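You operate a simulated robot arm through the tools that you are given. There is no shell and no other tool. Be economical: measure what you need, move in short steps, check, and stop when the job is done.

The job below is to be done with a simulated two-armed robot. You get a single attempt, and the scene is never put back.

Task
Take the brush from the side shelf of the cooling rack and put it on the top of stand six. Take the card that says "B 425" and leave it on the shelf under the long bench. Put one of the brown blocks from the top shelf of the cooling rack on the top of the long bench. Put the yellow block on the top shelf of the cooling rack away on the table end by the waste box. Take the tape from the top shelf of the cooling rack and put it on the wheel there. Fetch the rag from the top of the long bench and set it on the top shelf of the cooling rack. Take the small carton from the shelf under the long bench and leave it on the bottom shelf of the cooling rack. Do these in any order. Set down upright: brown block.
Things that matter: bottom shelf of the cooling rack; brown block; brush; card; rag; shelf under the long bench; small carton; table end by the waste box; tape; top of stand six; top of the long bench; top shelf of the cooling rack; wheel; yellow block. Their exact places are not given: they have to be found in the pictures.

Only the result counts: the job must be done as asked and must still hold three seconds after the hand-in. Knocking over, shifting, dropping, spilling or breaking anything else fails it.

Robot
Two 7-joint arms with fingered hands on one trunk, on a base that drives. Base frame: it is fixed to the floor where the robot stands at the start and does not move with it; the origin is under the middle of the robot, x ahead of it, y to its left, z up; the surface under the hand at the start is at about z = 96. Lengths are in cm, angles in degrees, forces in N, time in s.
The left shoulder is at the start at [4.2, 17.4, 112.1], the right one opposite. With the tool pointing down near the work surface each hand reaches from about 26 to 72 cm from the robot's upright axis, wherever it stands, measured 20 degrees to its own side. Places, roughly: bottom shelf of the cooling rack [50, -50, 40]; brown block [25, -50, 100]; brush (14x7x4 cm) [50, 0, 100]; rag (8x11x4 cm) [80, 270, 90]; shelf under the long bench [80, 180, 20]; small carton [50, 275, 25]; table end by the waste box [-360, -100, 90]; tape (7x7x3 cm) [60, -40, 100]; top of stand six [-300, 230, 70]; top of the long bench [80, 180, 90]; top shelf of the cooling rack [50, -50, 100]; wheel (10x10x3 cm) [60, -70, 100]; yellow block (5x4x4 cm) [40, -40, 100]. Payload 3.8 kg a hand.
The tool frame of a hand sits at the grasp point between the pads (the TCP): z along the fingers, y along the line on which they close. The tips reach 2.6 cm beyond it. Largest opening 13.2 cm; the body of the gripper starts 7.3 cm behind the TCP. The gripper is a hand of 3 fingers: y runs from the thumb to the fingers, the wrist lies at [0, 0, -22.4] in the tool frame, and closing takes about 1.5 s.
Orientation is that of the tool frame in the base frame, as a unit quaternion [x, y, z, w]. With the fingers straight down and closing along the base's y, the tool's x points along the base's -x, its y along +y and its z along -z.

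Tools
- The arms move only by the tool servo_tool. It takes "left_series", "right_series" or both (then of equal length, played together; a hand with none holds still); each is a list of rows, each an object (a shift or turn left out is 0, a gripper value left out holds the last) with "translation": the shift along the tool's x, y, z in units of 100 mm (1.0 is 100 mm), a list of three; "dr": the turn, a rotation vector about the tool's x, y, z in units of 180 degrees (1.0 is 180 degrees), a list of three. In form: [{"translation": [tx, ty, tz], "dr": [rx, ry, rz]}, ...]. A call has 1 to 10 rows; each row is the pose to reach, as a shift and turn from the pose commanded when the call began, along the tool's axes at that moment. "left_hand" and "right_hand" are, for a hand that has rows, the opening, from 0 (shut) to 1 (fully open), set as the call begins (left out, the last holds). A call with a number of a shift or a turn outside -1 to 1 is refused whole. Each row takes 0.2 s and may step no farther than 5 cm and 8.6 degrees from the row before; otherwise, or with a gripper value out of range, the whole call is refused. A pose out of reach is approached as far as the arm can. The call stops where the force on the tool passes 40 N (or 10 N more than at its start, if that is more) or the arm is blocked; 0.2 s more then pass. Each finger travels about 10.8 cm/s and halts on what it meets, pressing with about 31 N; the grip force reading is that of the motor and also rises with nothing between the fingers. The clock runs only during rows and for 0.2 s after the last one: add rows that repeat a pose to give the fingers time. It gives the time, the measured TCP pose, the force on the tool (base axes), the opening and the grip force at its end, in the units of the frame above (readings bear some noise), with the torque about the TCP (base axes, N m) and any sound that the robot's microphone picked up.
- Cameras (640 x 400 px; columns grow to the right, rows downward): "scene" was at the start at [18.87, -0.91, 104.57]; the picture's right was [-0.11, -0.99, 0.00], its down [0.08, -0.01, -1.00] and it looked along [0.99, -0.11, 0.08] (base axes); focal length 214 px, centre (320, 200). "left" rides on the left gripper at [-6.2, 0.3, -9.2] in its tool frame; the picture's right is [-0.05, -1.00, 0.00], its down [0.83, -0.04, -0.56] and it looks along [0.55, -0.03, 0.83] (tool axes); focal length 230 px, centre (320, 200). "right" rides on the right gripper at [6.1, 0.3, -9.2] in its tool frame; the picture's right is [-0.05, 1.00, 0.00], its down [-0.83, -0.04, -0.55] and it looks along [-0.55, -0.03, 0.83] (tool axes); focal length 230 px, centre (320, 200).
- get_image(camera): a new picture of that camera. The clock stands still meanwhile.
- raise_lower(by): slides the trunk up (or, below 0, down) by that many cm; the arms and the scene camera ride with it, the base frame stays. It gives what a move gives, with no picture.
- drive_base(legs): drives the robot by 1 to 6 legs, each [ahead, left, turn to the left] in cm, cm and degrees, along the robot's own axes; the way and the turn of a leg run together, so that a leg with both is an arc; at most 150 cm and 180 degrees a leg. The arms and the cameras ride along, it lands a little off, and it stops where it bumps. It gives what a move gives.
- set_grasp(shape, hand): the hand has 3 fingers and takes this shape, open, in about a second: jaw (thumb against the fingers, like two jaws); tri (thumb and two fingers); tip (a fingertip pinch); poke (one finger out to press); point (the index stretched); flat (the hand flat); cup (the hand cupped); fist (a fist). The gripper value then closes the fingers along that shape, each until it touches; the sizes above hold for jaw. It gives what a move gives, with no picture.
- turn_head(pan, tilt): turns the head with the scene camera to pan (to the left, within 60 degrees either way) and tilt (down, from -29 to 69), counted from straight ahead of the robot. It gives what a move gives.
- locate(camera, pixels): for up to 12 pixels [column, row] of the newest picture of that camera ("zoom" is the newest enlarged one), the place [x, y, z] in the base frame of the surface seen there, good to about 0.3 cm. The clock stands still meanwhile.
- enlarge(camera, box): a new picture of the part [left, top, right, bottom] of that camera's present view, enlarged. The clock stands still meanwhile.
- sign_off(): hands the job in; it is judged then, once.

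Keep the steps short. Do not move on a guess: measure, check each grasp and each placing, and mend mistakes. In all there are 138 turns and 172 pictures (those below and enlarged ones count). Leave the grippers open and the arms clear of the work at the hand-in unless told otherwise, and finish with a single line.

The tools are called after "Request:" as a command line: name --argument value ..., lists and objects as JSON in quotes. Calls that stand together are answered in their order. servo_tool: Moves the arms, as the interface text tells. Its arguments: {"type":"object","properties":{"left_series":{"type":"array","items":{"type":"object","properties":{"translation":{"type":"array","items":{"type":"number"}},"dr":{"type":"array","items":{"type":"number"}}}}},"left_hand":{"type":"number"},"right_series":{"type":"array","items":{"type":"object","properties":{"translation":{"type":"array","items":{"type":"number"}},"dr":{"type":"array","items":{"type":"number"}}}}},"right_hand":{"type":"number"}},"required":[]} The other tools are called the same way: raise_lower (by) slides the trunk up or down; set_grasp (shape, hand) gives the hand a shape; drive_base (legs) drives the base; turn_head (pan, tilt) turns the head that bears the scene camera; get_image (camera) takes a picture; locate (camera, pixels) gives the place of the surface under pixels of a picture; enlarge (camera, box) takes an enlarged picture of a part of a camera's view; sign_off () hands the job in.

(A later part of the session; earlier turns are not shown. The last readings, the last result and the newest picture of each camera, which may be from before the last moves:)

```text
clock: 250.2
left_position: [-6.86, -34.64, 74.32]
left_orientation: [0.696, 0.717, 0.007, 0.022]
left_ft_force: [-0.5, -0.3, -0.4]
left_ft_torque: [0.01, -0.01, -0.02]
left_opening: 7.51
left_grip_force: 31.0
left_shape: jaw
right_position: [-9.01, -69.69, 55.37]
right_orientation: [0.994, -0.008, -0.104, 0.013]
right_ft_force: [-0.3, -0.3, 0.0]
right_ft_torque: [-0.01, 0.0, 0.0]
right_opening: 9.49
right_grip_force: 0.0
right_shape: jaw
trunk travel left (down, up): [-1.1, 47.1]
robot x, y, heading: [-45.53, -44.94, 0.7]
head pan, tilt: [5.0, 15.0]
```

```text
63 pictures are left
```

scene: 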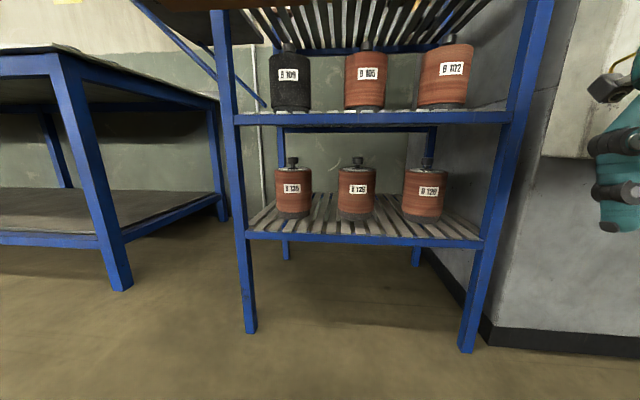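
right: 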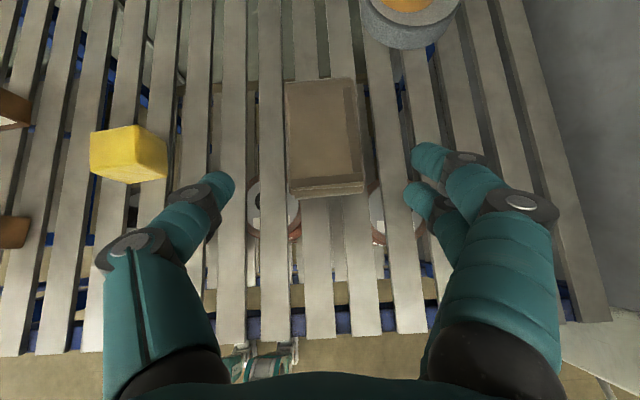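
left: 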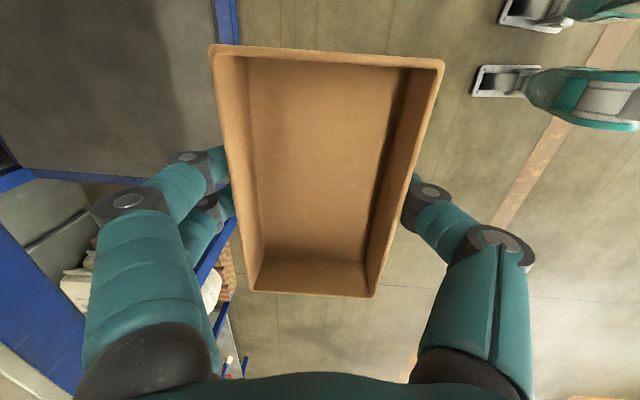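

Lower the left hand: forward 10 and down ~28 in steps.

Request:
servo_tool --left_series '[{"translation": [0, 0.4, 0]}, {"translation": [0, 0.8, 0.2]}, {"translation": [0, 1.0, 0.5]}, {"translation": [0, 1.0, 0.9]}]'

Request:
servo_tool --left_series '[{"translation": [0, 0, 0.45]}, {"translation": [0, 0, 0.9]}, {"translation": [0, 0, 1.0]}]'

Request:
servo_tool --left_series '[{"translation": [0, 0, 0.45]}, {"translation": [0, 0, 0.9]}]'

Request:
get_image --camera "scene"

Request:
locate --camera "scene" --pixels '[[278, 205], [308, 205], [293, 205], [340, 205], [357, 210], [374, 205], [325, 232], [325, 120], [325, 220]]'

```text
clock: 251.2
left_position: [3.43, -34.6, 65.54]
left_orientation: [0.697, 0.717, 0.007, 0.022]
left_ft_force: [-0.5, -0.2, -1.1]
left_ft_torque: [0.0, -0.03, 0.01]
left_opening: 7.52
left_grip_force: 30.9
left_shape: jaw
right_position: [-8.98, -69.83, 55.37]
right_orientation: [0.994, -0.01, -0.105, 0.012]
right_ft_force: [0.7, 0.1, 0.1]
right_ft_torque: [0.03, 0.02, 0.05]
right_opening: 9.46
right_grip_force: 0.1
right_shape: jaw
trunk travel left (down, up): [-1.1, 47.1]
robot x, y, heading: [-45.0, -45.09, 0.9]
head pan, tilt: [5.0, 15.0]
```

```text
clock: 252.1
left_position: [3.71, -34.64, 55.7]
left_orientation: [0.696, 0.718, 0.008, 0.022]
left_ft_force: [-0.5, 0.4, -0.6]
left_ft_torque: [-0.01, -0.01, 0.0]
left_opening: 7.51
left_grip_force: 30.9
left_shape: jaw
right_position: [-8.92, -69.76, 55.33]
right_orientation: [0.994, -0.01, -0.105, 0.011]
right_ft_force: [-0.8, -0.3, -1.4]
right_ft_torque: [0.0, 0.0, -0.01]
right_opening: 9.46
right_grip_force: 0.0
right_shape: jaw
trunk travel left (down, up): [-1.1, 47.1]
robot x, y, heading: [-45.33, -44.85, 0.7]
head pan, tilt: [5.0, 15.0]
```

```text
clock: 252.7
left_position: [4.23, -34.43, 47.1]
left_orientation: [0.698, 0.716, 0.007, 0.021]
left_ft_force: [-0.8, -0.2, -0.9]
left_ft_torque: [-0.01, 0.0, 0.02]
left_opening: 7.52
left_grip_force: 30.9
left_shape: jaw
right_position: [-8.9, -69.73, 55.22]
right_orientation: [0.994, -0.009, -0.104, 0.012]
right_ft_force: [0.0, 0.5, -0.2]
right_ft_torque: [0.01, 0.0, 0.01]
right_opening: 9.48
right_grip_force: 0.1
right_shape: jaw
trunk travel left (down, up): [-1.1, 47.1]
robot x, y, heading: [-45.52, -45.08, 0.8]
head pan, tilt: [5.0, 15.0]
```

```text
62 pictures are left
```

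scene: 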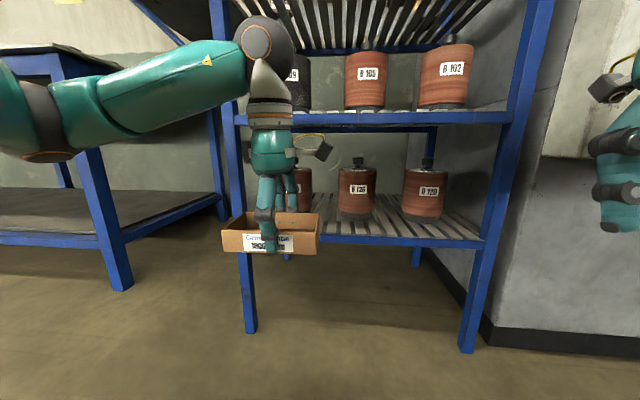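

```text
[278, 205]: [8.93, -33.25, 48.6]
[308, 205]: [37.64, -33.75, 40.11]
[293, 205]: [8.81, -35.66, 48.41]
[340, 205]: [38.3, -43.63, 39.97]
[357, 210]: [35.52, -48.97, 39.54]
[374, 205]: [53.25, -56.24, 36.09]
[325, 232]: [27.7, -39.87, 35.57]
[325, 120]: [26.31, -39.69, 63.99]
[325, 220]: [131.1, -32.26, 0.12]
```

Shift 4.3 right, pitch the hand 22°, and drive forward 18.

Request:
servo_tool --left_series '[{"translation": [-0.22, 0, 0], "dr": [-0.04, 0, 0]}, {"translation": [-0.43, 0, 0], "dr": [-0.08, 0, 0]}, {"translation": [-0.43, 0, 0], "dr": [-0.122, 0, 0]}]'

Request:
drive_base --legs '[[18, 0, 0]]'

Request:
get_image --camera "scene"

Request:
get_image --camera "left"

```text
clock: 253.4
left_position: [4.4, -39.09, 46.93]
left_orientation: [0.679, 0.703, 0.145, 0.155]
left_ft_force: [-0.2, 0.0, -1.0]
left_ft_torque: [-0.04, 0.0, -0.03]
left_opening: 7.5
left_grip_force: 31.2
left_shape: jaw
right_position: [-8.82, -69.88, 55.31]
right_orientation: [0.994, -0.009, -0.105, 0.011]
right_ft_force: [0.8, 0.1, -0.3]
right_ft_torque: [0.0, -0.01, 0.02]
right_opening: 9.48
right_grip_force: 0.1
right_shape: jaw
trunk travel left (down, up): [-1.1, 47.1]
robot x, y, heading: [-45.23, -44.64, 0.6]
head pan, tilt: [5.0, 15.0]
```

```text
clock: 255.0
left_position: [22.7, -38.8, 46.83]
left_orientation: [0.68, 0.703, 0.143, 0.154]
left_ft_force: [0.2, 0.5, -0.8]
left_ft_torque: [-0.03, 0.02, -0.02]
left_opening: 7.49
left_grip_force: 31.2
left_shape: jaw
right_position: [9.5, -69.46, 55.22]
right_orientation: [0.994, -0.008, -0.105, 0.012]
right_ft_force: [0.2, 0.6, -0.4]
right_ft_torque: [0.0, -0.01, -0.01]
right_opening: 9.47
right_grip_force: 0.1
right_shape: jaw
trunk travel left (down, up): [-1.1, 47.1]
robot x, y, heading: [-26.86, -44.68, 0.8]
head pan, tilt: [5.0, 15.0]
```

```text
61 pictures are left
```

scene: 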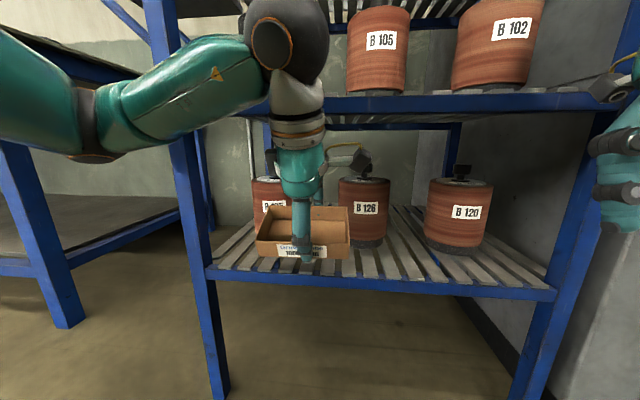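

```text
60 pictures are left
```

left: 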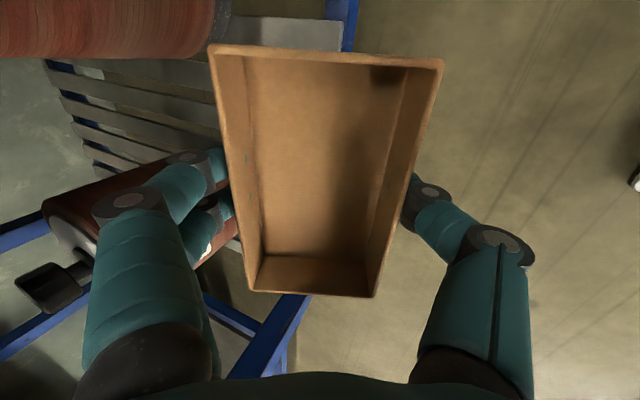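

Good. Lower 4.8, then move forward 7.2 over the front beam.

Request:
servo_tool --left_series '[{"translation": [0, -0.1, 0.22]}, {"translation": [0, -0.197, 0.438]}, {"translation": [0, 0.13, 0.586]}, {"translation": [0, 0.458, 0.734]}, {"translation": [0, 0.458, 0.734]}]'

Request:
get_image --camera "scene"

Request:
get_image --camera "left"

```text
clock: 256.2
left_position: [30.04, -38.61, 42.02]
left_orientation: [0.68, 0.703, 0.143, 0.154]
left_ft_force: [0.1, 0.0, -0.6]
left_ft_torque: [-0.01, 0.02, 0.0]
left_opening: 7.52
left_grip_force: 31.2
left_shape: jaw
right_position: [9.39, -69.63, 55.27]
right_orientation: [0.994, -0.009, -0.104, 0.013]
right_ft_force: [-1.1, -1.0, 0.0]
right_ft_torque: [-0.04, -0.02, 0.01]
right_opening: 9.48
right_grip_force: 0.0
right_shape: jaw
trunk travel left (down, up): [-1.1, 47.1]
robot x, y, heading: [-27.17, -44.51, 0.6]
head pan, tilt: [5.0, 15.0]
```

```text
59 pictures are left
```

scene: 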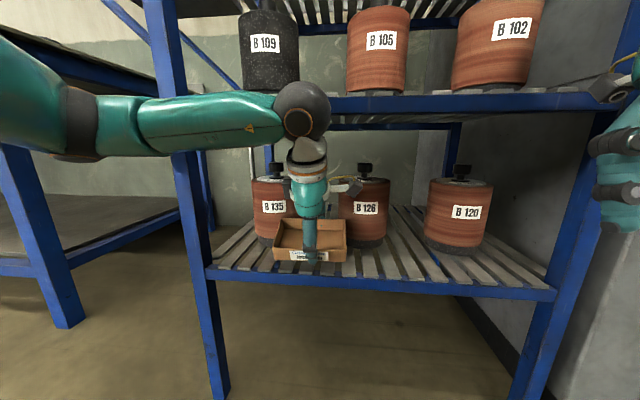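

```text
58 pictures are left
```

left: 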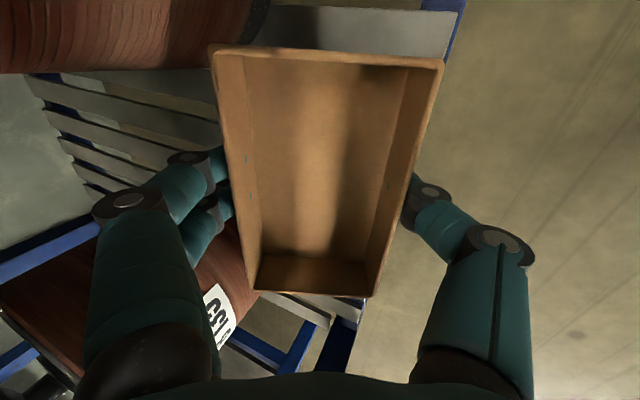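

Lower 1.2 until the near edge touches.

Request:
servo_tool --left_series '[{"translation": [0, -0.03, 0.06]}, {"translation": [0, -0.05, 0.12]}, {"translation": [0, -0.05, 0.12]}]'

```text
clock: 257.0
left_position: [30.06, -38.59, 40.69]
left_orientation: [0.68, 0.702, 0.144, 0.154]
left_ft_force: [0.2, -1.1, -0.6]
left_ft_torque: [0.01, 0.0, 0.02]
left_opening: 7.51
left_grip_force: 31.3
left_shape: jaw
right_position: [9.4, -69.55, 55.41]
right_orientation: [0.994, -0.009, -0.104, 0.013]
right_ft_force: [-0.2, 0.8, 0.5]
right_ft_torque: [0.0, 0.0, -0.04]
right_opening: 9.45
right_grip_force: 0.0
right_shape: jaw
trunk travel left (down, up): [-1.1, 47.1]
robot x, y, heading: [-27.07, -44.33, 0.9]
head pan, tilt: [5.0, 15.0]
```

Request:
servo_tool --left_series '[{"translation": [0, -0.02, 0.05]}, {"translation": [0, -0.03, 0.08]}, {"translation": [0, -0.03, 0.08]}]'

Request:
enlarge --camera "scene" --box '[200, 80, 400, 290]'

```text
clock: 257.8
left_position: [29.97, -38.83, 40.4]
left_orientation: [0.679, 0.702, 0.144, 0.157]
left_ft_force: [-9.4, 5.4, 34.5]
left_ft_torque: [0.32, 1.61, -0.15]
left_opening: 7.33
left_grip_force: 30.4
left_shape: jaw
right_position: [9.34, -69.58, 55.29]
right_orientation: [0.995, -0.01, -0.104, 0.012]
right_ft_force: [0.9, -0.3, 0.6]
right_ft_torque: [-0.01, 0.02, -0.04]
right_opening: 9.46
right_grip_force: 0.1
right_shape: jaw
trunk travel left (down, up): [-1.1, 47.1]
robot x, y, heading: [-26.95, -44.67, 0.9]
head pan, tilt: [5.0, 15.0]
```

```text
1.90 times, centred on (300, 185) of scene
```

zoom: 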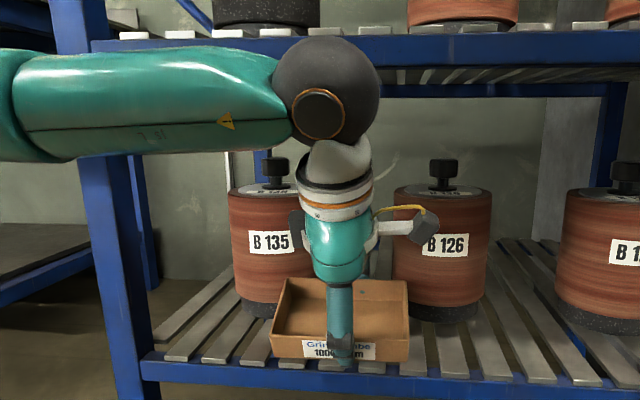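

Firm contact (34 N). Ease up 0.3 and open gently.

Request:
servo_tool --left_series '[{"translation": [0, 0.012, -0.03]}, {"translation": [0, 0.012, -0.03]}]'

Request:
servo_tool --left_series '[{}, {}, {}]' --left_hand 0.7

Request:
get_image --camera "left"

Request:
enlarge --camera "scene" --box '[200, 80, 400, 290]'

```text
clock: 258.4
left_position: [30.07, -38.68, 40.26]
left_orientation: [0.679, 0.703, 0.143, 0.154]
left_ft_force: [0.2, -1.4, 14.3]
left_ft_torque: [-0.04, 0.46, 0.08]
left_opening: 7.34
left_grip_force: 31.1
left_shape: jaw
right_position: [9.3, -69.51, 55.31]
right_orientation: [0.995, -0.009, -0.103, 0.011]
right_ft_force: [0.2, -0.1, -0.3]
right_ft_torque: [0.0, -0.03, 0.04]
right_opening: 9.46
right_grip_force: 0.0
right_shape: jaw
trunk travel left (down, up): [-1.1, 47.1]
robot x, y, heading: [-27.37, -44.82, 0.7]
head pan, tilt: [5.0, 15.0]
```

```text
clock: 259.2
left_position: [29.96, -38.89, 40.43]
left_orientation: [0.68, 0.702, 0.143, 0.155]
left_ft_force: [-1.5, -2.5, 17.9]
left_ft_torque: [-0.07, 0.67, 0.13]
left_opening: 9.09
left_grip_force: 0.1
left_shape: jaw
right_position: [9.38, -69.47, 55.3]
right_orientation: [0.994, -0.01, -0.104, 0.012]
right_ft_force: [0.2, -0.3, 0.7]
right_ft_torque: [0.04, 0.0, 0.02]
right_opening: 9.47
right_grip_force: 0.0
right_shape: jaw
trunk travel left (down, up): [-1.1, 47.1]
robot x, y, heading: [-27.09, -44.01, 1.0]
head pan, tilt: [5.0, 15.0]
```

```text
56 pictures are left
```

left: 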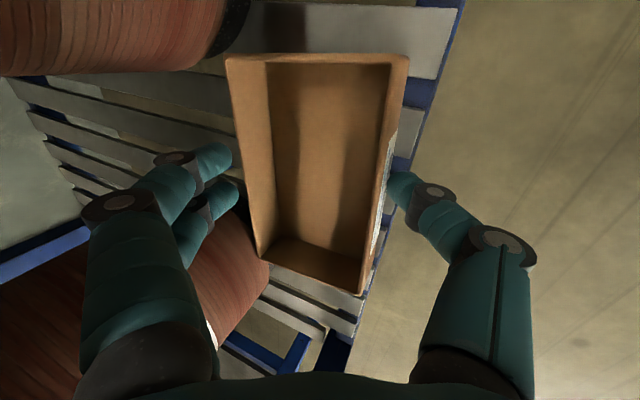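

```text
1.90 times, centred on (300, 185) of scene
```

zoom: 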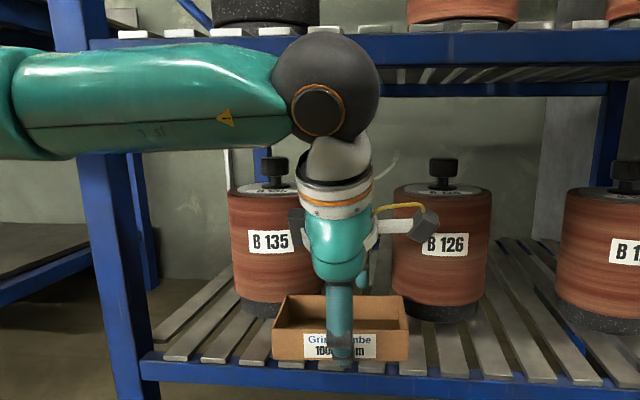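

Carton released; the thumb tip rests on a slat. Raise the hand 1.5 and measure the carton.

Request:
servo_tool --left_series '[{"translation": [0, 0.02, -0.1]}, {"translation": [0, 0.02, -0.2]}]'

Request:
get_image --camera "left"

Request:
locate --camera "left" --pixels '[[232, 60], [400, 62], [262, 255], [355, 285], [320, 150], [250, 150], [385, 180], [290, 260]]'

```text
clock: 259.8
left_position: [29.41, -38.73, 42.18]
left_orientation: [0.68, 0.702, 0.144, 0.152]
left_ft_force: [0.0, 0.1, 0.9]
left_ft_torque: [0.01, 0.0, 0.0]
left_opening: 9.26
left_grip_force: 0.1
left_shape: jaw
right_position: [9.46, -69.42, 55.25]
right_orientation: [0.994, -0.009, -0.104, 0.011]
right_ft_force: [0.3, 0.4, -0.2]
right_ft_torque: [0.01, -0.01, 0.0]
right_opening: 9.46
right_grip_force: 0.0
right_shape: jaw
trunk travel left (down, up): [-1.1, 47.1]
robot x, y, heading: [-26.89, -44.7, 0.7]
head pan, tilt: [5.0, 15.0]
```

```text
54 pictures are left
```

left: 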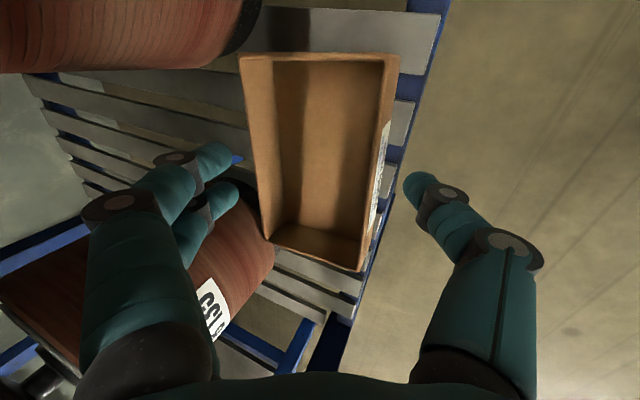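

```text
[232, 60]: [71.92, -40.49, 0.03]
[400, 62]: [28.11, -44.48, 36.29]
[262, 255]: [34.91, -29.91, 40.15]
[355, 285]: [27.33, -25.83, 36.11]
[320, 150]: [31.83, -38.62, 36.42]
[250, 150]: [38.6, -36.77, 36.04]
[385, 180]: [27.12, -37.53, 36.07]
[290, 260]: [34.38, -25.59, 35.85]
```

The carton sits flat (floor z 36.4, y −44.5…−31). Lift over its back wall and withdraw, then back off.

Request:
servo_tool --left_series '[{"translation": [0, -0.12, -0.22]}, {"translation": [0, -0.5, -0.4]}, {"translation": [0, -0.85, -0.55]}]'

Request:
drive_base --legs '[[-25, 0, 0]]'

Request:
get_image --camera "scene"

```text
clock: 260.6
left_position: [19.22, -38.74, 43.98]
left_orientation: [0.679, 0.703, 0.144, 0.154]
left_ft_force: [1.1, -0.7, -0.5]
left_ft_torque: [0.02, -0.01, 0.0]
left_opening: 9.22
left_grip_force: 0.1
left_shape: jaw
right_position: [9.48, -69.54, 55.17]
right_orientation: [0.994, -0.009, -0.104, 0.012]
right_ft_force: [-0.1, 0.2, 0.0]
right_ft_torque: [0.02, 0.01, 0.0]
right_opening: 9.47
right_grip_force: 0.1
right_shape: jaw
trunk travel left (down, up): [-1.1, 47.1]
robot x, y, heading: [-26.67, -44.55, 0.7]
head pan, tilt: [5.0, 15.0]
```

```text
clock: 262.4
left_position: [-5.69, -39.23, 44.07]
left_orientation: [0.68, 0.702, 0.144, 0.155]
left_ft_force: [0.3, -0.3, -0.1]
left_ft_torque: [0.02, -0.02, -0.03]
left_opening: 9.24
left_grip_force: 0.1
left_shape: jaw
right_position: [-15.49, -69.87, 55.34]
right_orientation: [0.994, -0.011, -0.104, 0.012]
right_ft_force: [-0.5, 0.3, 0.5]
right_ft_torque: [0.0, 0.01, 0.02]
right_opening: 9.49
right_grip_force: 0.1
right_shape: jaw
trunk travel left (down, up): [-1.1, 47.1]
robot x, y, heading: [-51.71, -45.14, 0.3]
head pan, tilt: [5.0, 15.0]
```

```text
53 pictures are left
```

scene: 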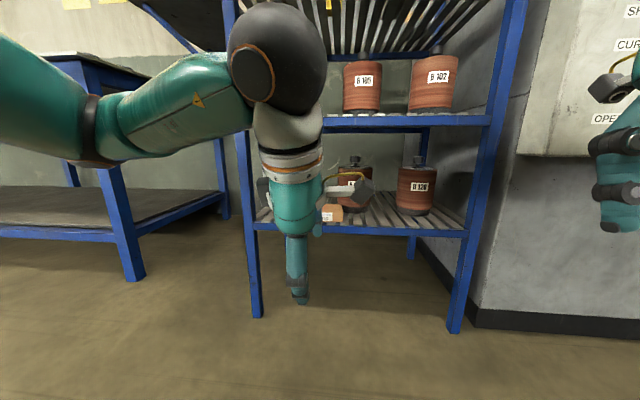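

Carton done. Raise the trunk, straighten both hands and lift them.

Request:
raise_lower --by 40

Request:
raise_lower --by 6

Request:
servo_tool --left_series '[{"translation": [0, 0, -0.3], "dr": [0.045, 0, 0]}, {"translation": [0, 0, -0.6], "dr": [0.09, 0, 0]}, {"translation": [0, 0, -0.9], "dr": [0.133, 0, 0]}]' --right_series '[{"translation": [0, 0, -0.3], "dr": [0, 0.04, 0]}, {"translation": [0, 0, -0.6], "dr": [0, 0.066, 0]}, {"translation": [0, 0, -0.9], "dr": [0, 0.066, 0]}]' --left_hand 1

Request:
servo_tool --left_series '[{"translation": [0, 0, -0.45]}, {"translation": [0, 0, -0.9]}, {"translation": [0, 0.3, -1.0]}]'

Request:
turn_head --pan 0 --tilt 20

Request:
get_image --camera "scene"

```text
clock: 266.2
left_position: [-5.59, -39.35, 84.0]
left_orientation: [0.681, 0.702, 0.143, 0.153]
left_ft_force: [0.8, 0.7, 0.7]
left_ft_torque: [-0.03, 0.02, 0.0]
left_opening: 9.24
left_grip_force: 0.1
left_shape: jaw
right_position: [-15.46, -69.92, 95.28]
right_orientation: [0.994, -0.01, -0.104, 0.012]
right_ft_force: [-0.1, -0.7, -0.7]
right_ft_torque: [0.02, 0.0, 0.02]
right_opening: 9.49
right_grip_force: 0.0
right_shape: jaw
trunk travel left (down, up): [-41.1, 7.1]
robot x, y, heading: [-51.83, -44.55, 1.0]
head pan, tilt: [5.0, 15.0]
```

```text
clock: 267.2
left_position: [-5.6, -39.32, 89.91]
left_orientation: [0.681, 0.702, 0.142, 0.153]
left_ft_force: [0.3, -0.3, 0.9]
left_ft_torque: [-0.02, 0.02, -0.03]
left_opening: 9.23
left_grip_force: 0.1
left_shape: jaw
right_position: [-15.42, -69.98, 101.19]
right_orientation: [0.994, -0.011, -0.105, 0.013]
right_ft_force: [-0.9, -0.4, 0.5]
right_ft_torque: [0.0, 0.01, 0.03]
right_opening: 9.48
right_grip_force: 0.0
right_shape: jaw
trunk travel left (down, up): [-47.1, 1.1]
robot x, y, heading: [-51.73, -44.77, 0.6]
head pan, tilt: [5.0, 15.0]
```

```text
clock: 268.0
left_position: [-9.05, -39.29, 98.32]
left_orientation: [0.698, 0.716, -0.006, 0.009]
left_ft_force: [0.8, 0.4, 0.2]
left_ft_torque: [-0.03, 0.0, -0.02]
left_opening: 13.19
left_grip_force: 0.0
left_shape: jaw
right_position: [-13.42, -69.67, 109.9]
right_orientation: [1.0, -0.01, 0.0, 0.013]
right_ft_force: [-0.3, -0.2, 1.0]
right_ft_torque: [0.0, -0.03, 0.01]
right_opening: 9.45
right_grip_force: 0.1
right_shape: jaw
trunk travel left (down, up): [-47.1, 1.1]
robot x, y, heading: [-51.73, -44.95, 0.6]
head pan, tilt: [5.0, 15.0]
```

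```text
clock: 268.8
left_position: [-6.36, -38.97, 108.19]
left_orientation: [0.698, 0.716, -0.005, 0.01]
left_ft_force: [-0.2, 0.0, -0.2]
left_ft_torque: [0.0, 0.01, 0.0]
left_opening: 13.2
left_grip_force: 0.1
left_shape: jaw
right_position: [-13.34, -69.72, 110.01]
right_orientation: [1.0, -0.009, -0.002, 0.013]
right_ft_force: [0.0, 0.3, -0.1]
right_ft_torque: [0.01, -0.01, 0.0]
right_opening: 9.46
right_grip_force: 0.1
right_shape: jaw
trunk travel left (down, up): [-47.1, 1.1]
robot x, y, heading: [-51.72, -44.83, 0.5]
head pan, tilt: [5.0, 15.0]
```

```text
clock: 269.5
left_position: [-6.44, -38.92, 108.17]
left_orientation: [0.699, 0.715, -0.005, 0.01]
left_ft_force: [0.1, 0.7, 0.2]
left_ft_torque: [-0.01, 0.02, -0.01]
left_opening: 13.17
left_grip_force: 0.1
left_shape: jaw
right_position: [-13.38, -69.71, 110.04]
right_orientation: [1.0, -0.01, -0.001, 0.012]
right_ft_force: [-0.4, -0.4, 0.3]
right_ft_torque: [-0.03, -0.01, 0.02]
right_opening: 9.47
right_grip_force: 0.0
right_shape: jaw
trunk travel left (down, up): [-47.1, 1.1]
robot x, y, heading: [-51.95, -44.76, 0.6]
head pan, tilt: [0.0, 20.0]
```

```text
52 pictures are left
```

scene: 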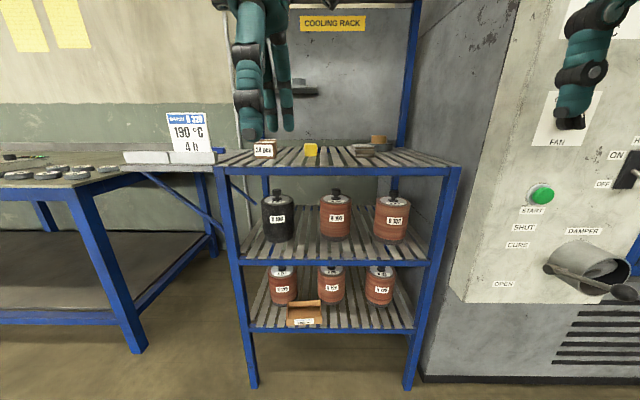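

Carton visible on the bottom shelf at (303,315). Tuck the right hand in 10 cm and drive forward 42 for the yellow block with the left hand.

Request:
servo_tool --right_series '[{"translation": [0, -0.45, 0]}, {"translation": [0, -0.9, 0]}, {"translation": [0, -1.0, 0]}]'

Request:
drive_base --legs '[[42, 0, 0]]'

Request:
get_image --camera "left"

```text
clock: 270.3
left_position: [-6.39, -38.89, 108.04]
left_orientation: [0.697, 0.717, -0.006, 0.009]
left_ft_force: [0.4, 0.4, -0.7]
left_ft_torque: [0.03, -0.02, -0.04]
left_opening: 13.2
left_grip_force: 0.1
left_shape: jaw
right_position: [-13.47, -59.66, 109.76]
right_orientation: [1.0, -0.01, -0.001, 0.013]
right_ft_force: [0.6, 0.4, -0.5]
right_ft_torque: [0.0, 0.0, 0.01]
right_opening: 9.47
right_grip_force: 0.1
right_shape: jaw
trunk travel left (down, up): [-47.1, 1.1]
robot x, y, heading: [-52.05, -44.8, 0.6]
head pan, tilt: [0.0, 20.0]
```

```text
clock: 272.6
left_position: [29.14, -38.03, 108.99]
left_orientation: [0.703, 0.711, -0.001, 0.019]
left_ft_force: [-0.2, 0.2, -0.6]
left_ft_torque: [0.0, 0.01, 0.01]
left_opening: 13.2
left_grip_force: 0.0
left_shape: jaw
right_position: [21.65, -59.23, 109.62]
right_orientation: [0.999, -0.025, -0.005, 0.019]
right_ft_force: [0.1, 0.3, 0.4]
right_ft_torque: [-0.01, -0.02, -0.02]
right_opening: 9.46
right_grip_force: 0.0
right_shape: jaw
trunk travel left (down, up): [-47.1, 1.1]
robot x, y, heading: [-14.69, -44.06, -0.3]
head pan, tilt: [0.0, 20.0]
stopped in leg 1: the robot was blocked; the commanded pose is now the measured one
```

```text
51 pictures are left
```

left: 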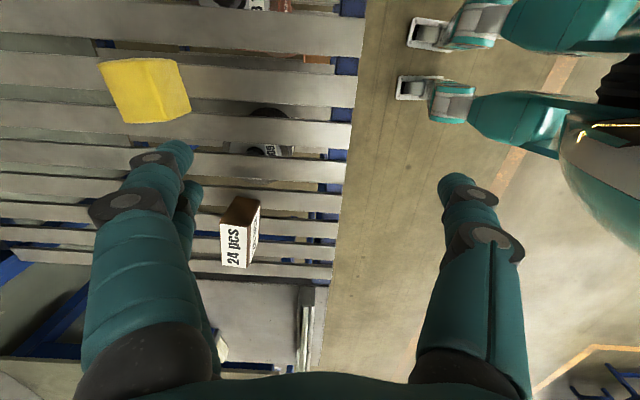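

Blocked at x≈-14.7. Back off 3 cm and look to the right to see what was touched.

Request:
drive_base --legs '[[-3, 0, 0]]'

Request:
turn_head --pan -60 --tilt 25

Request:
get_image --camera "scene"

```text
clock: 273.4
left_position: [28.09, -38.8, 107.9]
left_orientation: [0.703, 0.711, -0.006, 0.009]
left_ft_force: [0.5, -0.8, -0.3]
left_ft_torque: [0.01, 0.02, -0.01]
left_opening: 13.16
left_grip_force: 0.1
left_shape: jaw
right_position: [20.79, -59.81, 108.61]
right_orientation: [1.0, -0.02, -0.016, 0.016]
right_ft_force: [-0.3, -0.3, -0.3]
right_ft_torque: [0.01, 0.01, 0.0]
right_opening: 9.47
right_grip_force: 0.1
right_shape: jaw
trunk travel left (down, up): [-47.1, 1.1]
robot x, y, heading: [-17.62, -44.17, -0.2]
head pan, tilt: [0.0, 20.0]
```

```text
clock: 274.7
left_position: [28.15, -38.9, 108.1]
left_orientation: [0.702, 0.712, -0.006, 0.009]
left_ft_force: [0.0, -0.9, 0.7]
left_ft_torque: [0.01, -0.04, -0.02]
left_opening: 13.2
left_grip_force: 0.0
left_shape: jaw
right_position: [20.68, -60.03, 108.78]
right_orientation: [1.0, -0.02, -0.015, 0.016]
right_ft_force: [-0.1, 0.5, -0.7]
right_ft_torque: [0.0, 0.01, 0.01]
right_opening: 9.5
right_grip_force: 0.1
right_shape: jaw
trunk travel left (down, up): [-47.1, 1.1]
robot x, y, heading: [-17.96, -44.2, -0.3]
head pan, tilt: [-60.0, 25.0]
```

```text
50 pictures are left
```

scene: 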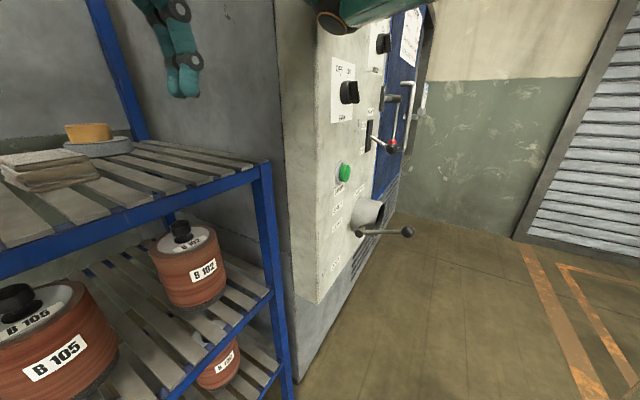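

The right elbow came near the machine's panel; nothing looks moved. Shift 14 cm left and turn 15° right so the left hand faces the yellow block with the right arm clear.

Request:
drive_base --legs '[[0, 14, 0], [0, 0, -15]]'

Request:
get_image --camera "left"

```text
clock: 277.5
left_position: [28.02, -36.77, 108.08]
left_orientation: [0.79, 0.613, -0.007, 0.008]
left_ft_force: [0.2, 1.1, 0.5]
left_ft_torque: [0.01, 0.0, -0.02]
left_opening: 13.19
left_grip_force: 0.0
left_shape: jaw
right_position: [15.37, -55.3, 108.81]
right_orientation: [0.988, -0.152, -0.017, 0.012]
right_ft_force: [-0.6, 0.4, 0.6]
right_ft_torque: [0.01, 0.02, -0.02]
right_opening: 9.47
right_grip_force: 0.1
right_shape: jaw
trunk travel left (down, up): [-47.1, 1.1]
robot x, y, heading: [-17.21, -30.41, -15.2]
head pan, tilt: [-60.0, 25.0]
```

```text
49 pictures are left
```

left: 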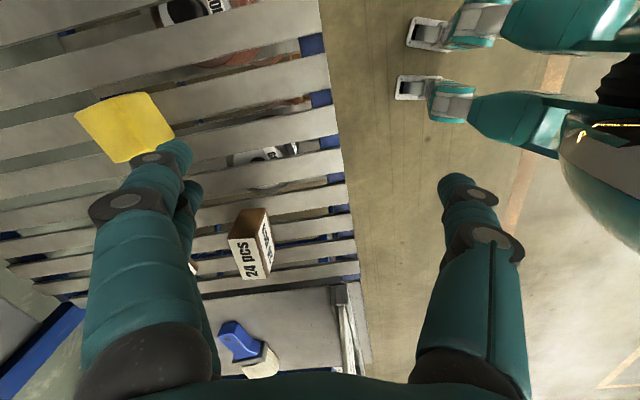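

Request:
locate --camera "left" --pixels '[[80, 112], [148, 95], [173, 135], [115, 158], [125, 125], [110, 160], [245, 350], [268, 365], [230, 325], [255, 345], [270, 350]]'

```text
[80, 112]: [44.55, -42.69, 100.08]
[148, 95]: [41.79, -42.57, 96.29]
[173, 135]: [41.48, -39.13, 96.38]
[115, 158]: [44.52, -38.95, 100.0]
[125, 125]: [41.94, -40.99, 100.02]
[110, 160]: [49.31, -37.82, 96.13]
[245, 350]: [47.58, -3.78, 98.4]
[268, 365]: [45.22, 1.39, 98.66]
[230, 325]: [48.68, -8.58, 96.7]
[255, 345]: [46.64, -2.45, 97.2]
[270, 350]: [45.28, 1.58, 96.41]
```

Yellow block centre (43.5,−40.9), z 96.2–100.1. Move over it, aligning yaw.

Request:
servo_tool --left_series '[{"translation": [0, 0.4, 0]}, {"translation": [-0.01, 0.8, 0]}]'

Request:
servo_tool --left_series '[{"translation": [0, 0.4, 0], "dr": [0, 0, -0.04]}, {"translation": [0, 0.8, 0], "dr": [0, 0, -0.08]}, {"translation": [0, 0.8, 0.3], "dr": [0, 0, -0.08]}]'

Request:
get_image --camera "left"

```text
clock: 278.1
left_position: [35.76, -38.87, 108.47]
left_orientation: [0.789, 0.614, -0.007, 0.008]
left_ft_force: [0.5, -0.2, 0.8]
left_ft_torque: [0.03, 0.01, 0.02]
left_opening: 13.19
left_grip_force: 0.0
left_shape: jaw
right_position: [15.38, -55.25, 108.81]
right_orientation: [0.988, -0.152, -0.017, 0.013]
right_ft_force: [0.1, -0.1, -0.1]
right_ft_torque: [0.0, -0.02, -0.04]
right_opening: 9.51
right_grip_force: 0.1
right_shape: jaw
trunk travel left (down, up): [-47.1, 1.1]
robot x, y, heading: [-17.63, -30.15, -15.4]
head pan, tilt: [-60.0, 25.0]
```

```text
clock: 278.9
left_position: [43.12, -40.82, 104.97]
left_orientation: [0.706, 0.708, -0.008, 0.008]
left_ft_force: [0.0, 0.2, -0.9]
left_ft_torque: [-0.02, 0.02, 0.01]
left_opening: 13.21
left_grip_force: 0.1
left_shape: jaw
right_position: [15.5, -55.1, 108.82]
right_orientation: [0.988, -0.152, -0.016, 0.013]
right_ft_force: [1.4, 0.5, 0.7]
right_ft_torque: [-0.01, 0.01, -0.02]
right_opening: 9.47
right_grip_force: 0.1
right_shape: jaw
trunk travel left (down, up): [-47.1, 1.1]
robot x, y, heading: [-17.3, -30.13, -15.3]
head pan, tilt: [-60.0, 25.0]
```

```text
48 pictures are left
```

left: 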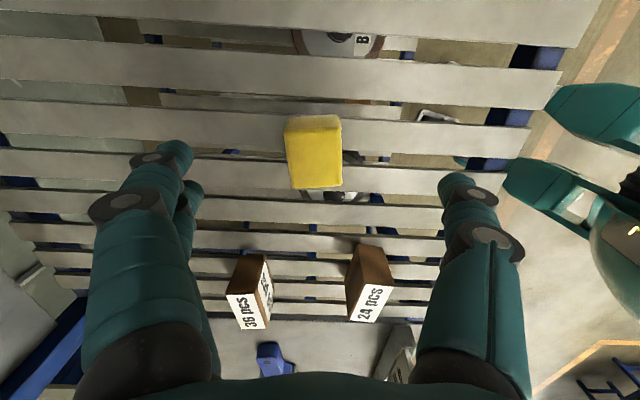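

Centred. Lower 5.8, close and lift.

Request:
servo_tool --left_series '[{"translation": [0, 0.03, 0.3]}, {"translation": [0, 0.03, 0.58]}, {"translation": [0, 0.03, 0.58]}]'

Request:
servo_tool --left_series '[{}, {}, {}, {}, {}, {}, {}]' --left_hand 0

Request:
servo_tool --left_series '[{"translation": [0, 0, -0.4]}, {"translation": [0, 0, -0.8]}, {"translation": [0, 0, -1.0]}]'

Request:
get_image --camera "left"

```text
clock: 279.7
left_position: [43.41, -41.05, 99.32]
left_orientation: [0.706, 0.708, -0.008, 0.009]
left_ft_force: [-0.3, -1.1, -0.3]
left_ft_torque: [0.0, -0.01, -0.03]
left_opening: 13.19
left_grip_force: 0.0
left_shape: jaw
right_position: [15.27, -55.28, 108.81]
right_orientation: [0.988, -0.152, -0.017, 0.013]
right_ft_force: [-0.2, -1.3, -0.3]
right_ft_torque: [-0.01, 0.02, 0.01]
right_opening: 9.47
right_grip_force: 0.1
right_shape: jaw
trunk travel left (down, up): [-47.1, 1.1]
robot x, y, heading: [-17.26, -30.1, -15.1]
head pan, tilt: [-60.0, 25.0]
```

```text
clock: 281.3
left_position: [43.47, -41.16, 99.18]
left_orientation: [0.706, 0.708, -0.008, 0.008]
left_ft_force: [0.5, -1.2, 0.4]
left_ft_torque: [0.01, 0.0, 0.03]
left_opening: 3.39
left_grip_force: 30.7
left_shape: jaw
right_position: [15.29, -55.19, 108.83]
right_orientation: [0.988, -0.152, -0.016, 0.013]
right_ft_force: [0.1, 0.4, -0.1]
right_ft_torque: [-0.01, -0.01, 0.01]
right_opening: 9.45
right_grip_force: 0.0
right_shape: jaw
trunk travel left (down, up): [-47.1, 1.1]
robot x, y, heading: [-17.25, -30.08, -14.9]
head pan, tilt: [-60.0, 25.0]
```

```text
clock: 282.1
left_position: [43.78, -41.03, 109.31]
left_orientation: [0.707, 0.707, -0.007, 0.008]
left_ft_force: [0.4, -0.7, -0.7]
left_ft_torque: [-0.01, 0.02, 0.01]
left_opening: 3.38
left_grip_force: 31.4
left_shape: jaw
right_position: [15.26, -55.3, 108.79]
right_orientation: [0.988, -0.152, -0.016, 0.012]
right_ft_force: [0.6, 0.4, 0.3]
right_ft_torque: [-0.03, -0.01, 0.01]
right_opening: 9.49
right_grip_force: 0.1
right_shape: jaw
trunk travel left (down, up): [-47.1, 1.1]
robot x, y, heading: [-17.05, -29.99, -15.2]
head pan, tilt: [-60.0, 25.0]
```

```text
47 pictures are left
```

left: 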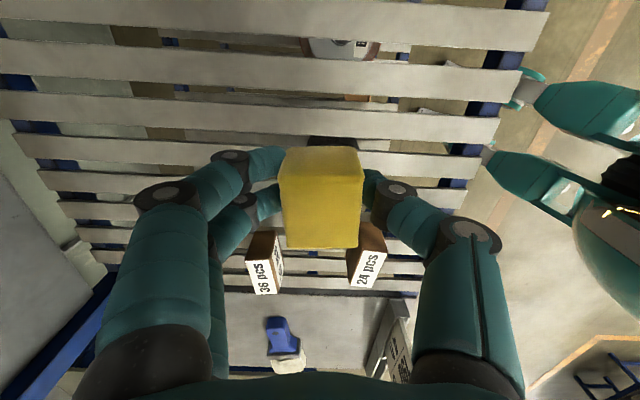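

Yellow block held. Next the brush with the right hand: raise right hand, back off, straighten, strafe left and approach at about (-11,24).

Request:
servo_tool --right_series '[{"translation": [0, 0, -0.4]}, {"translation": [0, 0, -0.8]}]' --left_series '[{"translation": [0, 0, -0.4]}, {"translation": [0, 0, -0.7]}]'

Request:
drive_base --legs '[[-26, 0, 0], [0, 0, 15], [0, 48, 0], [30, 0, 0]]'

Request:
get_image --camera "right"

```text
clock: 282.7
left_position: [42.99, -40.15, 115.13]
left_orientation: [0.706, 0.708, -0.008, 0.009]
left_ft_force: [-1.0, 0.4, -0.8]
left_ft_torque: [0.01, 0.01, -0.01]
left_opening: 3.39
left_grip_force: 31.2
left_shape: jaw
left hand out of reach, approached as far as the arm can: row 1, 2
right_position: [15.66, -54.93, 116.83]
right_orientation: [0.988, -0.152, -0.016, 0.013]
right_ft_force: [0.2, 0.2, 0.1]
right_ft_torque: [0.02, -0.02, 0.01]
right_opening: 9.47
right_grip_force: 0.2
right_shape: jaw
trunk travel left (down, up): [-47.1, 1.1]
robot x, y, heading: [-17.37, -30.25, -15.0]
head pan, tilt: [-60.0, 25.0]
```

```text
clock: 291.3
left_position: [47.18, 31.26, 115.16]
left_orientation: [0.602, 0.798, -0.006, 0.01]
left_ft_force: [0.0, -0.1, 0.5]
left_ft_torque: [0.0, -0.04, 0.0]
left_opening: 3.4
left_grip_force: 31.1
left_shape: jaw
right_position: [24.9, 9.85, 116.8]
right_orientation: [1.0, -0.015, -0.014, 0.015]
right_ft_force: [-0.1, -0.4, 0.1]
right_ft_torque: [0.0, -0.01, -0.01]
right_opening: 9.49
right_grip_force: 0.1
right_shape: jaw
trunk travel left (down, up): [-47.1, 1.1]
robot x, y, heading: [-13.77, 24.5, 0.9]
head pan, tilt: [-60.0, 25.0]
```

```text
46 pictures are left
```

right: 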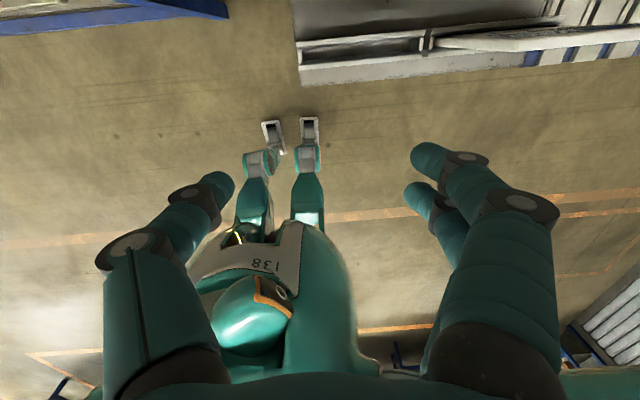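

Move the right hand over the brush while yawing 90° so it closes along x.

Request:
servo_tool --right_series '[{"translation": [0.45, 0, 0]}, {"translation": [0.9, 0.1, 0]}, {"translation": [1.0, 0.1, 0.1]}]'

Request:
servo_tool --right_series '[{"translation": [0.4, 0.2, 0], "dr": [0, 0, -0.046]}, {"translation": [0.8, 0.4, 0.1], "dr": [0, 0, -0.092]}, {"translation": [1.0, 0.6, 0.2], "dr": [0, 0, -0.138]}, {"translation": [1.0, 0.8, 0.3], "dr": [0, 0, -0.184]}, {"translation": [1.0, 0.8, 0.3], "dr": [0, 0, -0.23]}, {"translation": [1.0, 0.8, 0.3], "dr": [0, 0, -0.276]}, {"translation": [1.0, 0.8, 0.3], "dr": [0, 0, -0.322]}, {"translation": [1.0, 0.8, 0.3], "dr": [0, 0, -0.368]}, {"translation": [1.0, 0.8, 0.3], "dr": [0, 0, -0.414]}, {"translation": [1.0, 0.8, 0.3], "dr": [0, 0, -0.46]}]' --right_hand 1

Request:
get_image --camera "right"

```text
clock: 292.1
left_position: [47.11, 31.33, 115.0]
left_orientation: [0.602, 0.798, -0.007, 0.009]
left_ft_force: [-0.3, -0.4, -1.5]
left_ft_torque: [0.0, -0.03, 0.05]
left_opening: 3.37
left_grip_force: 30.6
left_shape: jaw
right_position: [34.93, 8.25, 115.48]
right_orientation: [1.0, -0.014, -0.015, 0.015]
right_ft_force: [-0.7, -0.3, 0.1]
right_ft_torque: [0.0, -0.02, 0.02]
right_opening: 9.49
right_grip_force: 0.0
right_shape: jaw
trunk travel left (down, up): [-47.1, 1.1]
robot x, y, heading: [-13.1, 24.32, 0.7]
head pan, tilt: [-60.0, 25.0]
```

```text
clock: 294.3
left_position: [47.2, 31.25, 115.14]
left_orientation: [0.602, 0.798, -0.006, 0.009]
left_ft_force: [0.3, -0.4, -2.0]
left_ft_torque: [-0.03, -0.02, 0.01]
left_opening: 3.41
left_grip_force: 31.0
left_shape: jaw
right_position: [44.51, 0.13, 112.42]
right_orientation: [0.759, 0.65, -0.02, 0.002]
right_ft_force: [0.1, 0.6, -0.2]
right_ft_torque: [0.02, -0.03, 0.02]
right_opening: 13.18
right_grip_force: 0.1
right_shape: jaw
trunk travel left (down, up): [-47.1, 1.1]
robot x, y, heading: [-13.7, 24.44, 0.5]
head pan, tilt: [-60.0, 25.0]
```

```text
45 pictures are left
```

right: 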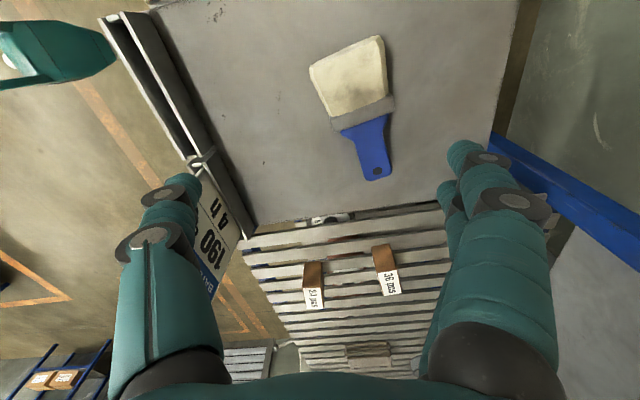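

Brush in full view. Measure it.

Request:
locate --camera "right" --pixels '[[315, 72], [380, 42], [332, 122], [393, 103], [362, 115], [345, 132], [388, 120], [375, 170], [372, 145], [350, 80], [362, 150], [383, 148]]'

```text
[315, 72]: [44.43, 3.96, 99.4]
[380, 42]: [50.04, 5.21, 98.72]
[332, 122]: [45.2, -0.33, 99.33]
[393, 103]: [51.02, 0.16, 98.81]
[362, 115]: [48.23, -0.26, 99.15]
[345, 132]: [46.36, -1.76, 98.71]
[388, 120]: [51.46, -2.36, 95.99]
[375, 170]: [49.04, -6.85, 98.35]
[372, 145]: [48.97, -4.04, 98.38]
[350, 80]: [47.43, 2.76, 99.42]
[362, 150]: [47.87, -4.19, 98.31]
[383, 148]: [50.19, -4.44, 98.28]
```

Brush axis nearly along y; ferrule centre (48.1,−0.8), ~6 cm wide, top 99.2. Align and descend.

Request:
servo_tool --right_series '[{"translation": [-0.03, 0.19, 0], "dr": [0, 0, -0.047]}, {"translation": [-0.03, 0.37, 0], "dr": [0, 0, -0.094]}, {"translation": [-0.03, 0.37, 0.4], "dr": [0, 0, -0.094]}, {"translation": [-0.03, 0.37, 0.7], "dr": [0, 0, -0.094]}]'

Request:
get_image --camera "right"

```text
clock: 295.3
left_position: [47.09, 31.22, 114.98]
left_orientation: [0.603, 0.798, -0.007, 0.008]
left_ft_force: [-0.2, -0.5, -0.3]
left_ft_torque: [-0.01, 0.0, 0.05]
left_opening: 3.39
left_grip_force: 30.7
left_shape: jaw
right_position: [48.14, -1.09, 105.07]
right_orientation: [0.656, 0.754, -0.02, -0.002]
right_ft_force: [0.0, 0.1, 0.0]
right_ft_torque: [-0.01, 0.0, -0.02]
right_opening: 13.18
right_grip_force: 0.0
right_shape: jaw
trunk travel left (down, up): [-47.1, 1.1]
robot x, y, heading: [-14.02, 24.89, 0.5]
head pan, tilt: [-60.0, 25.0]
```

```text
44 pictures are left
```

right: 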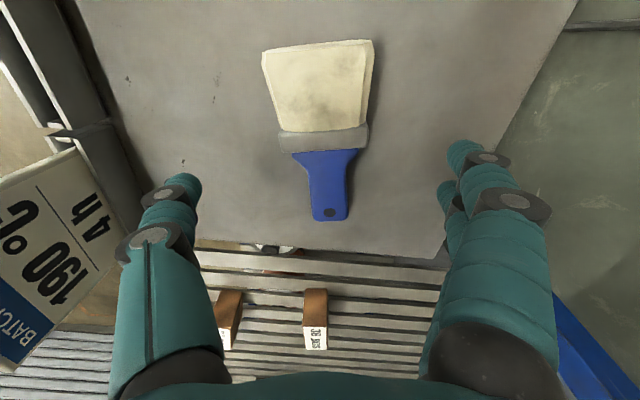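

Aligned. Lower 5.9, close, lift.

Request:
servo_tool --right_series '[{"translation": [0, 0, 0.3]}, {"translation": [0, 0, 0.59]}, {"translation": [0, 0, 0.59]}]'

Request:
servo_tool --right_series '[{}, {}, {}, {}, {}, {}]' --right_hand 0

Request:
servo_tool --right_series '[{"translation": [0, 0, -0.4]}, {"translation": [0, 0, -0.8]}, {"translation": [0, 0, -1.0]}]'

Request:
get_image --camera "right"

```text
clock: 296.1
left_position: [47.19, 31.38, 115.15]
left_orientation: [0.602, 0.798, -0.006, 0.01]
left_ft_force: [-0.7, 0.6, -1.3]
left_ft_torque: [0.0, 0.0, 0.01]
left_opening: 3.38
left_grip_force: 30.8
left_shape: jaw
right_position: [47.71, -1.26, 99.45]
right_orientation: [0.656, 0.755, -0.021, -0.001]
right_ft_force: [-0.2, -0.5, -0.2]
right_ft_torque: [-0.01, 0.02, 0.03]
right_opening: 13.17
right_grip_force: 0.0
right_shape: jaw
trunk travel left (down, up): [-47.1, 1.1]
robot x, y, heading: [-13.77, 24.57, 0.7]
head pan, tilt: [-60.0, 25.0]
```

```text
clock: 297.5
left_position: [47.27, 31.15, 115.12]
left_orientation: [0.603, 0.798, -0.007, 0.009]
left_ft_force: [-0.6, -0.3, -1.2]
left_ft_torque: [-0.01, 0.0, -0.02]
left_opening: 3.44
left_grip_force: 31.0
left_shape: jaw
right_position: [47.9, -1.2, 99.4]
right_orientation: [0.656, 0.755, -0.021, -0.001]
right_ft_force: [-0.8, -0.1, 0.4]
right_ft_torque: [0.0, 0.01, -0.01]
right_opening: 4.8
right_grip_force: 30.7
right_shape: jaw
trunk travel left (down, up): [-47.1, 1.1]
robot x, y, heading: [-13.92, 24.52, 0.8]
head pan, tilt: [-60.0, 25.0]
```

```text
clock: 298.3
left_position: [47.08, 31.29, 115.08]
left_orientation: [0.602, 0.798, -0.008, 0.01]
left_ft_force: [0.1, 0.7, -0.5]
left_ft_torque: [0.02, -0.01, 0.02]
left_opening: 3.4
left_grip_force: 31.1
left_shape: jaw
right_position: [47.95, -0.99, 109.4]
right_orientation: [0.656, 0.754, -0.021, -0.001]
right_ft_force: [-0.1, 0.1, -0.8]
right_ft_torque: [-0.01, 0.0, 0.0]
right_opening: 4.79
right_grip_force: 31.1
right_shape: jaw
trunk travel left (down, up): [-47.1, 1.1]
robot x, y, heading: [-13.73, 24.39, 0.3]
head pan, tilt: [-60.0, 25.0]
```

```text
43 pictures are left
```

right: 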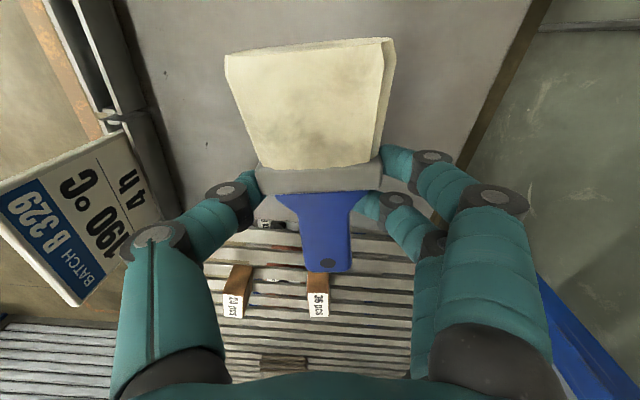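

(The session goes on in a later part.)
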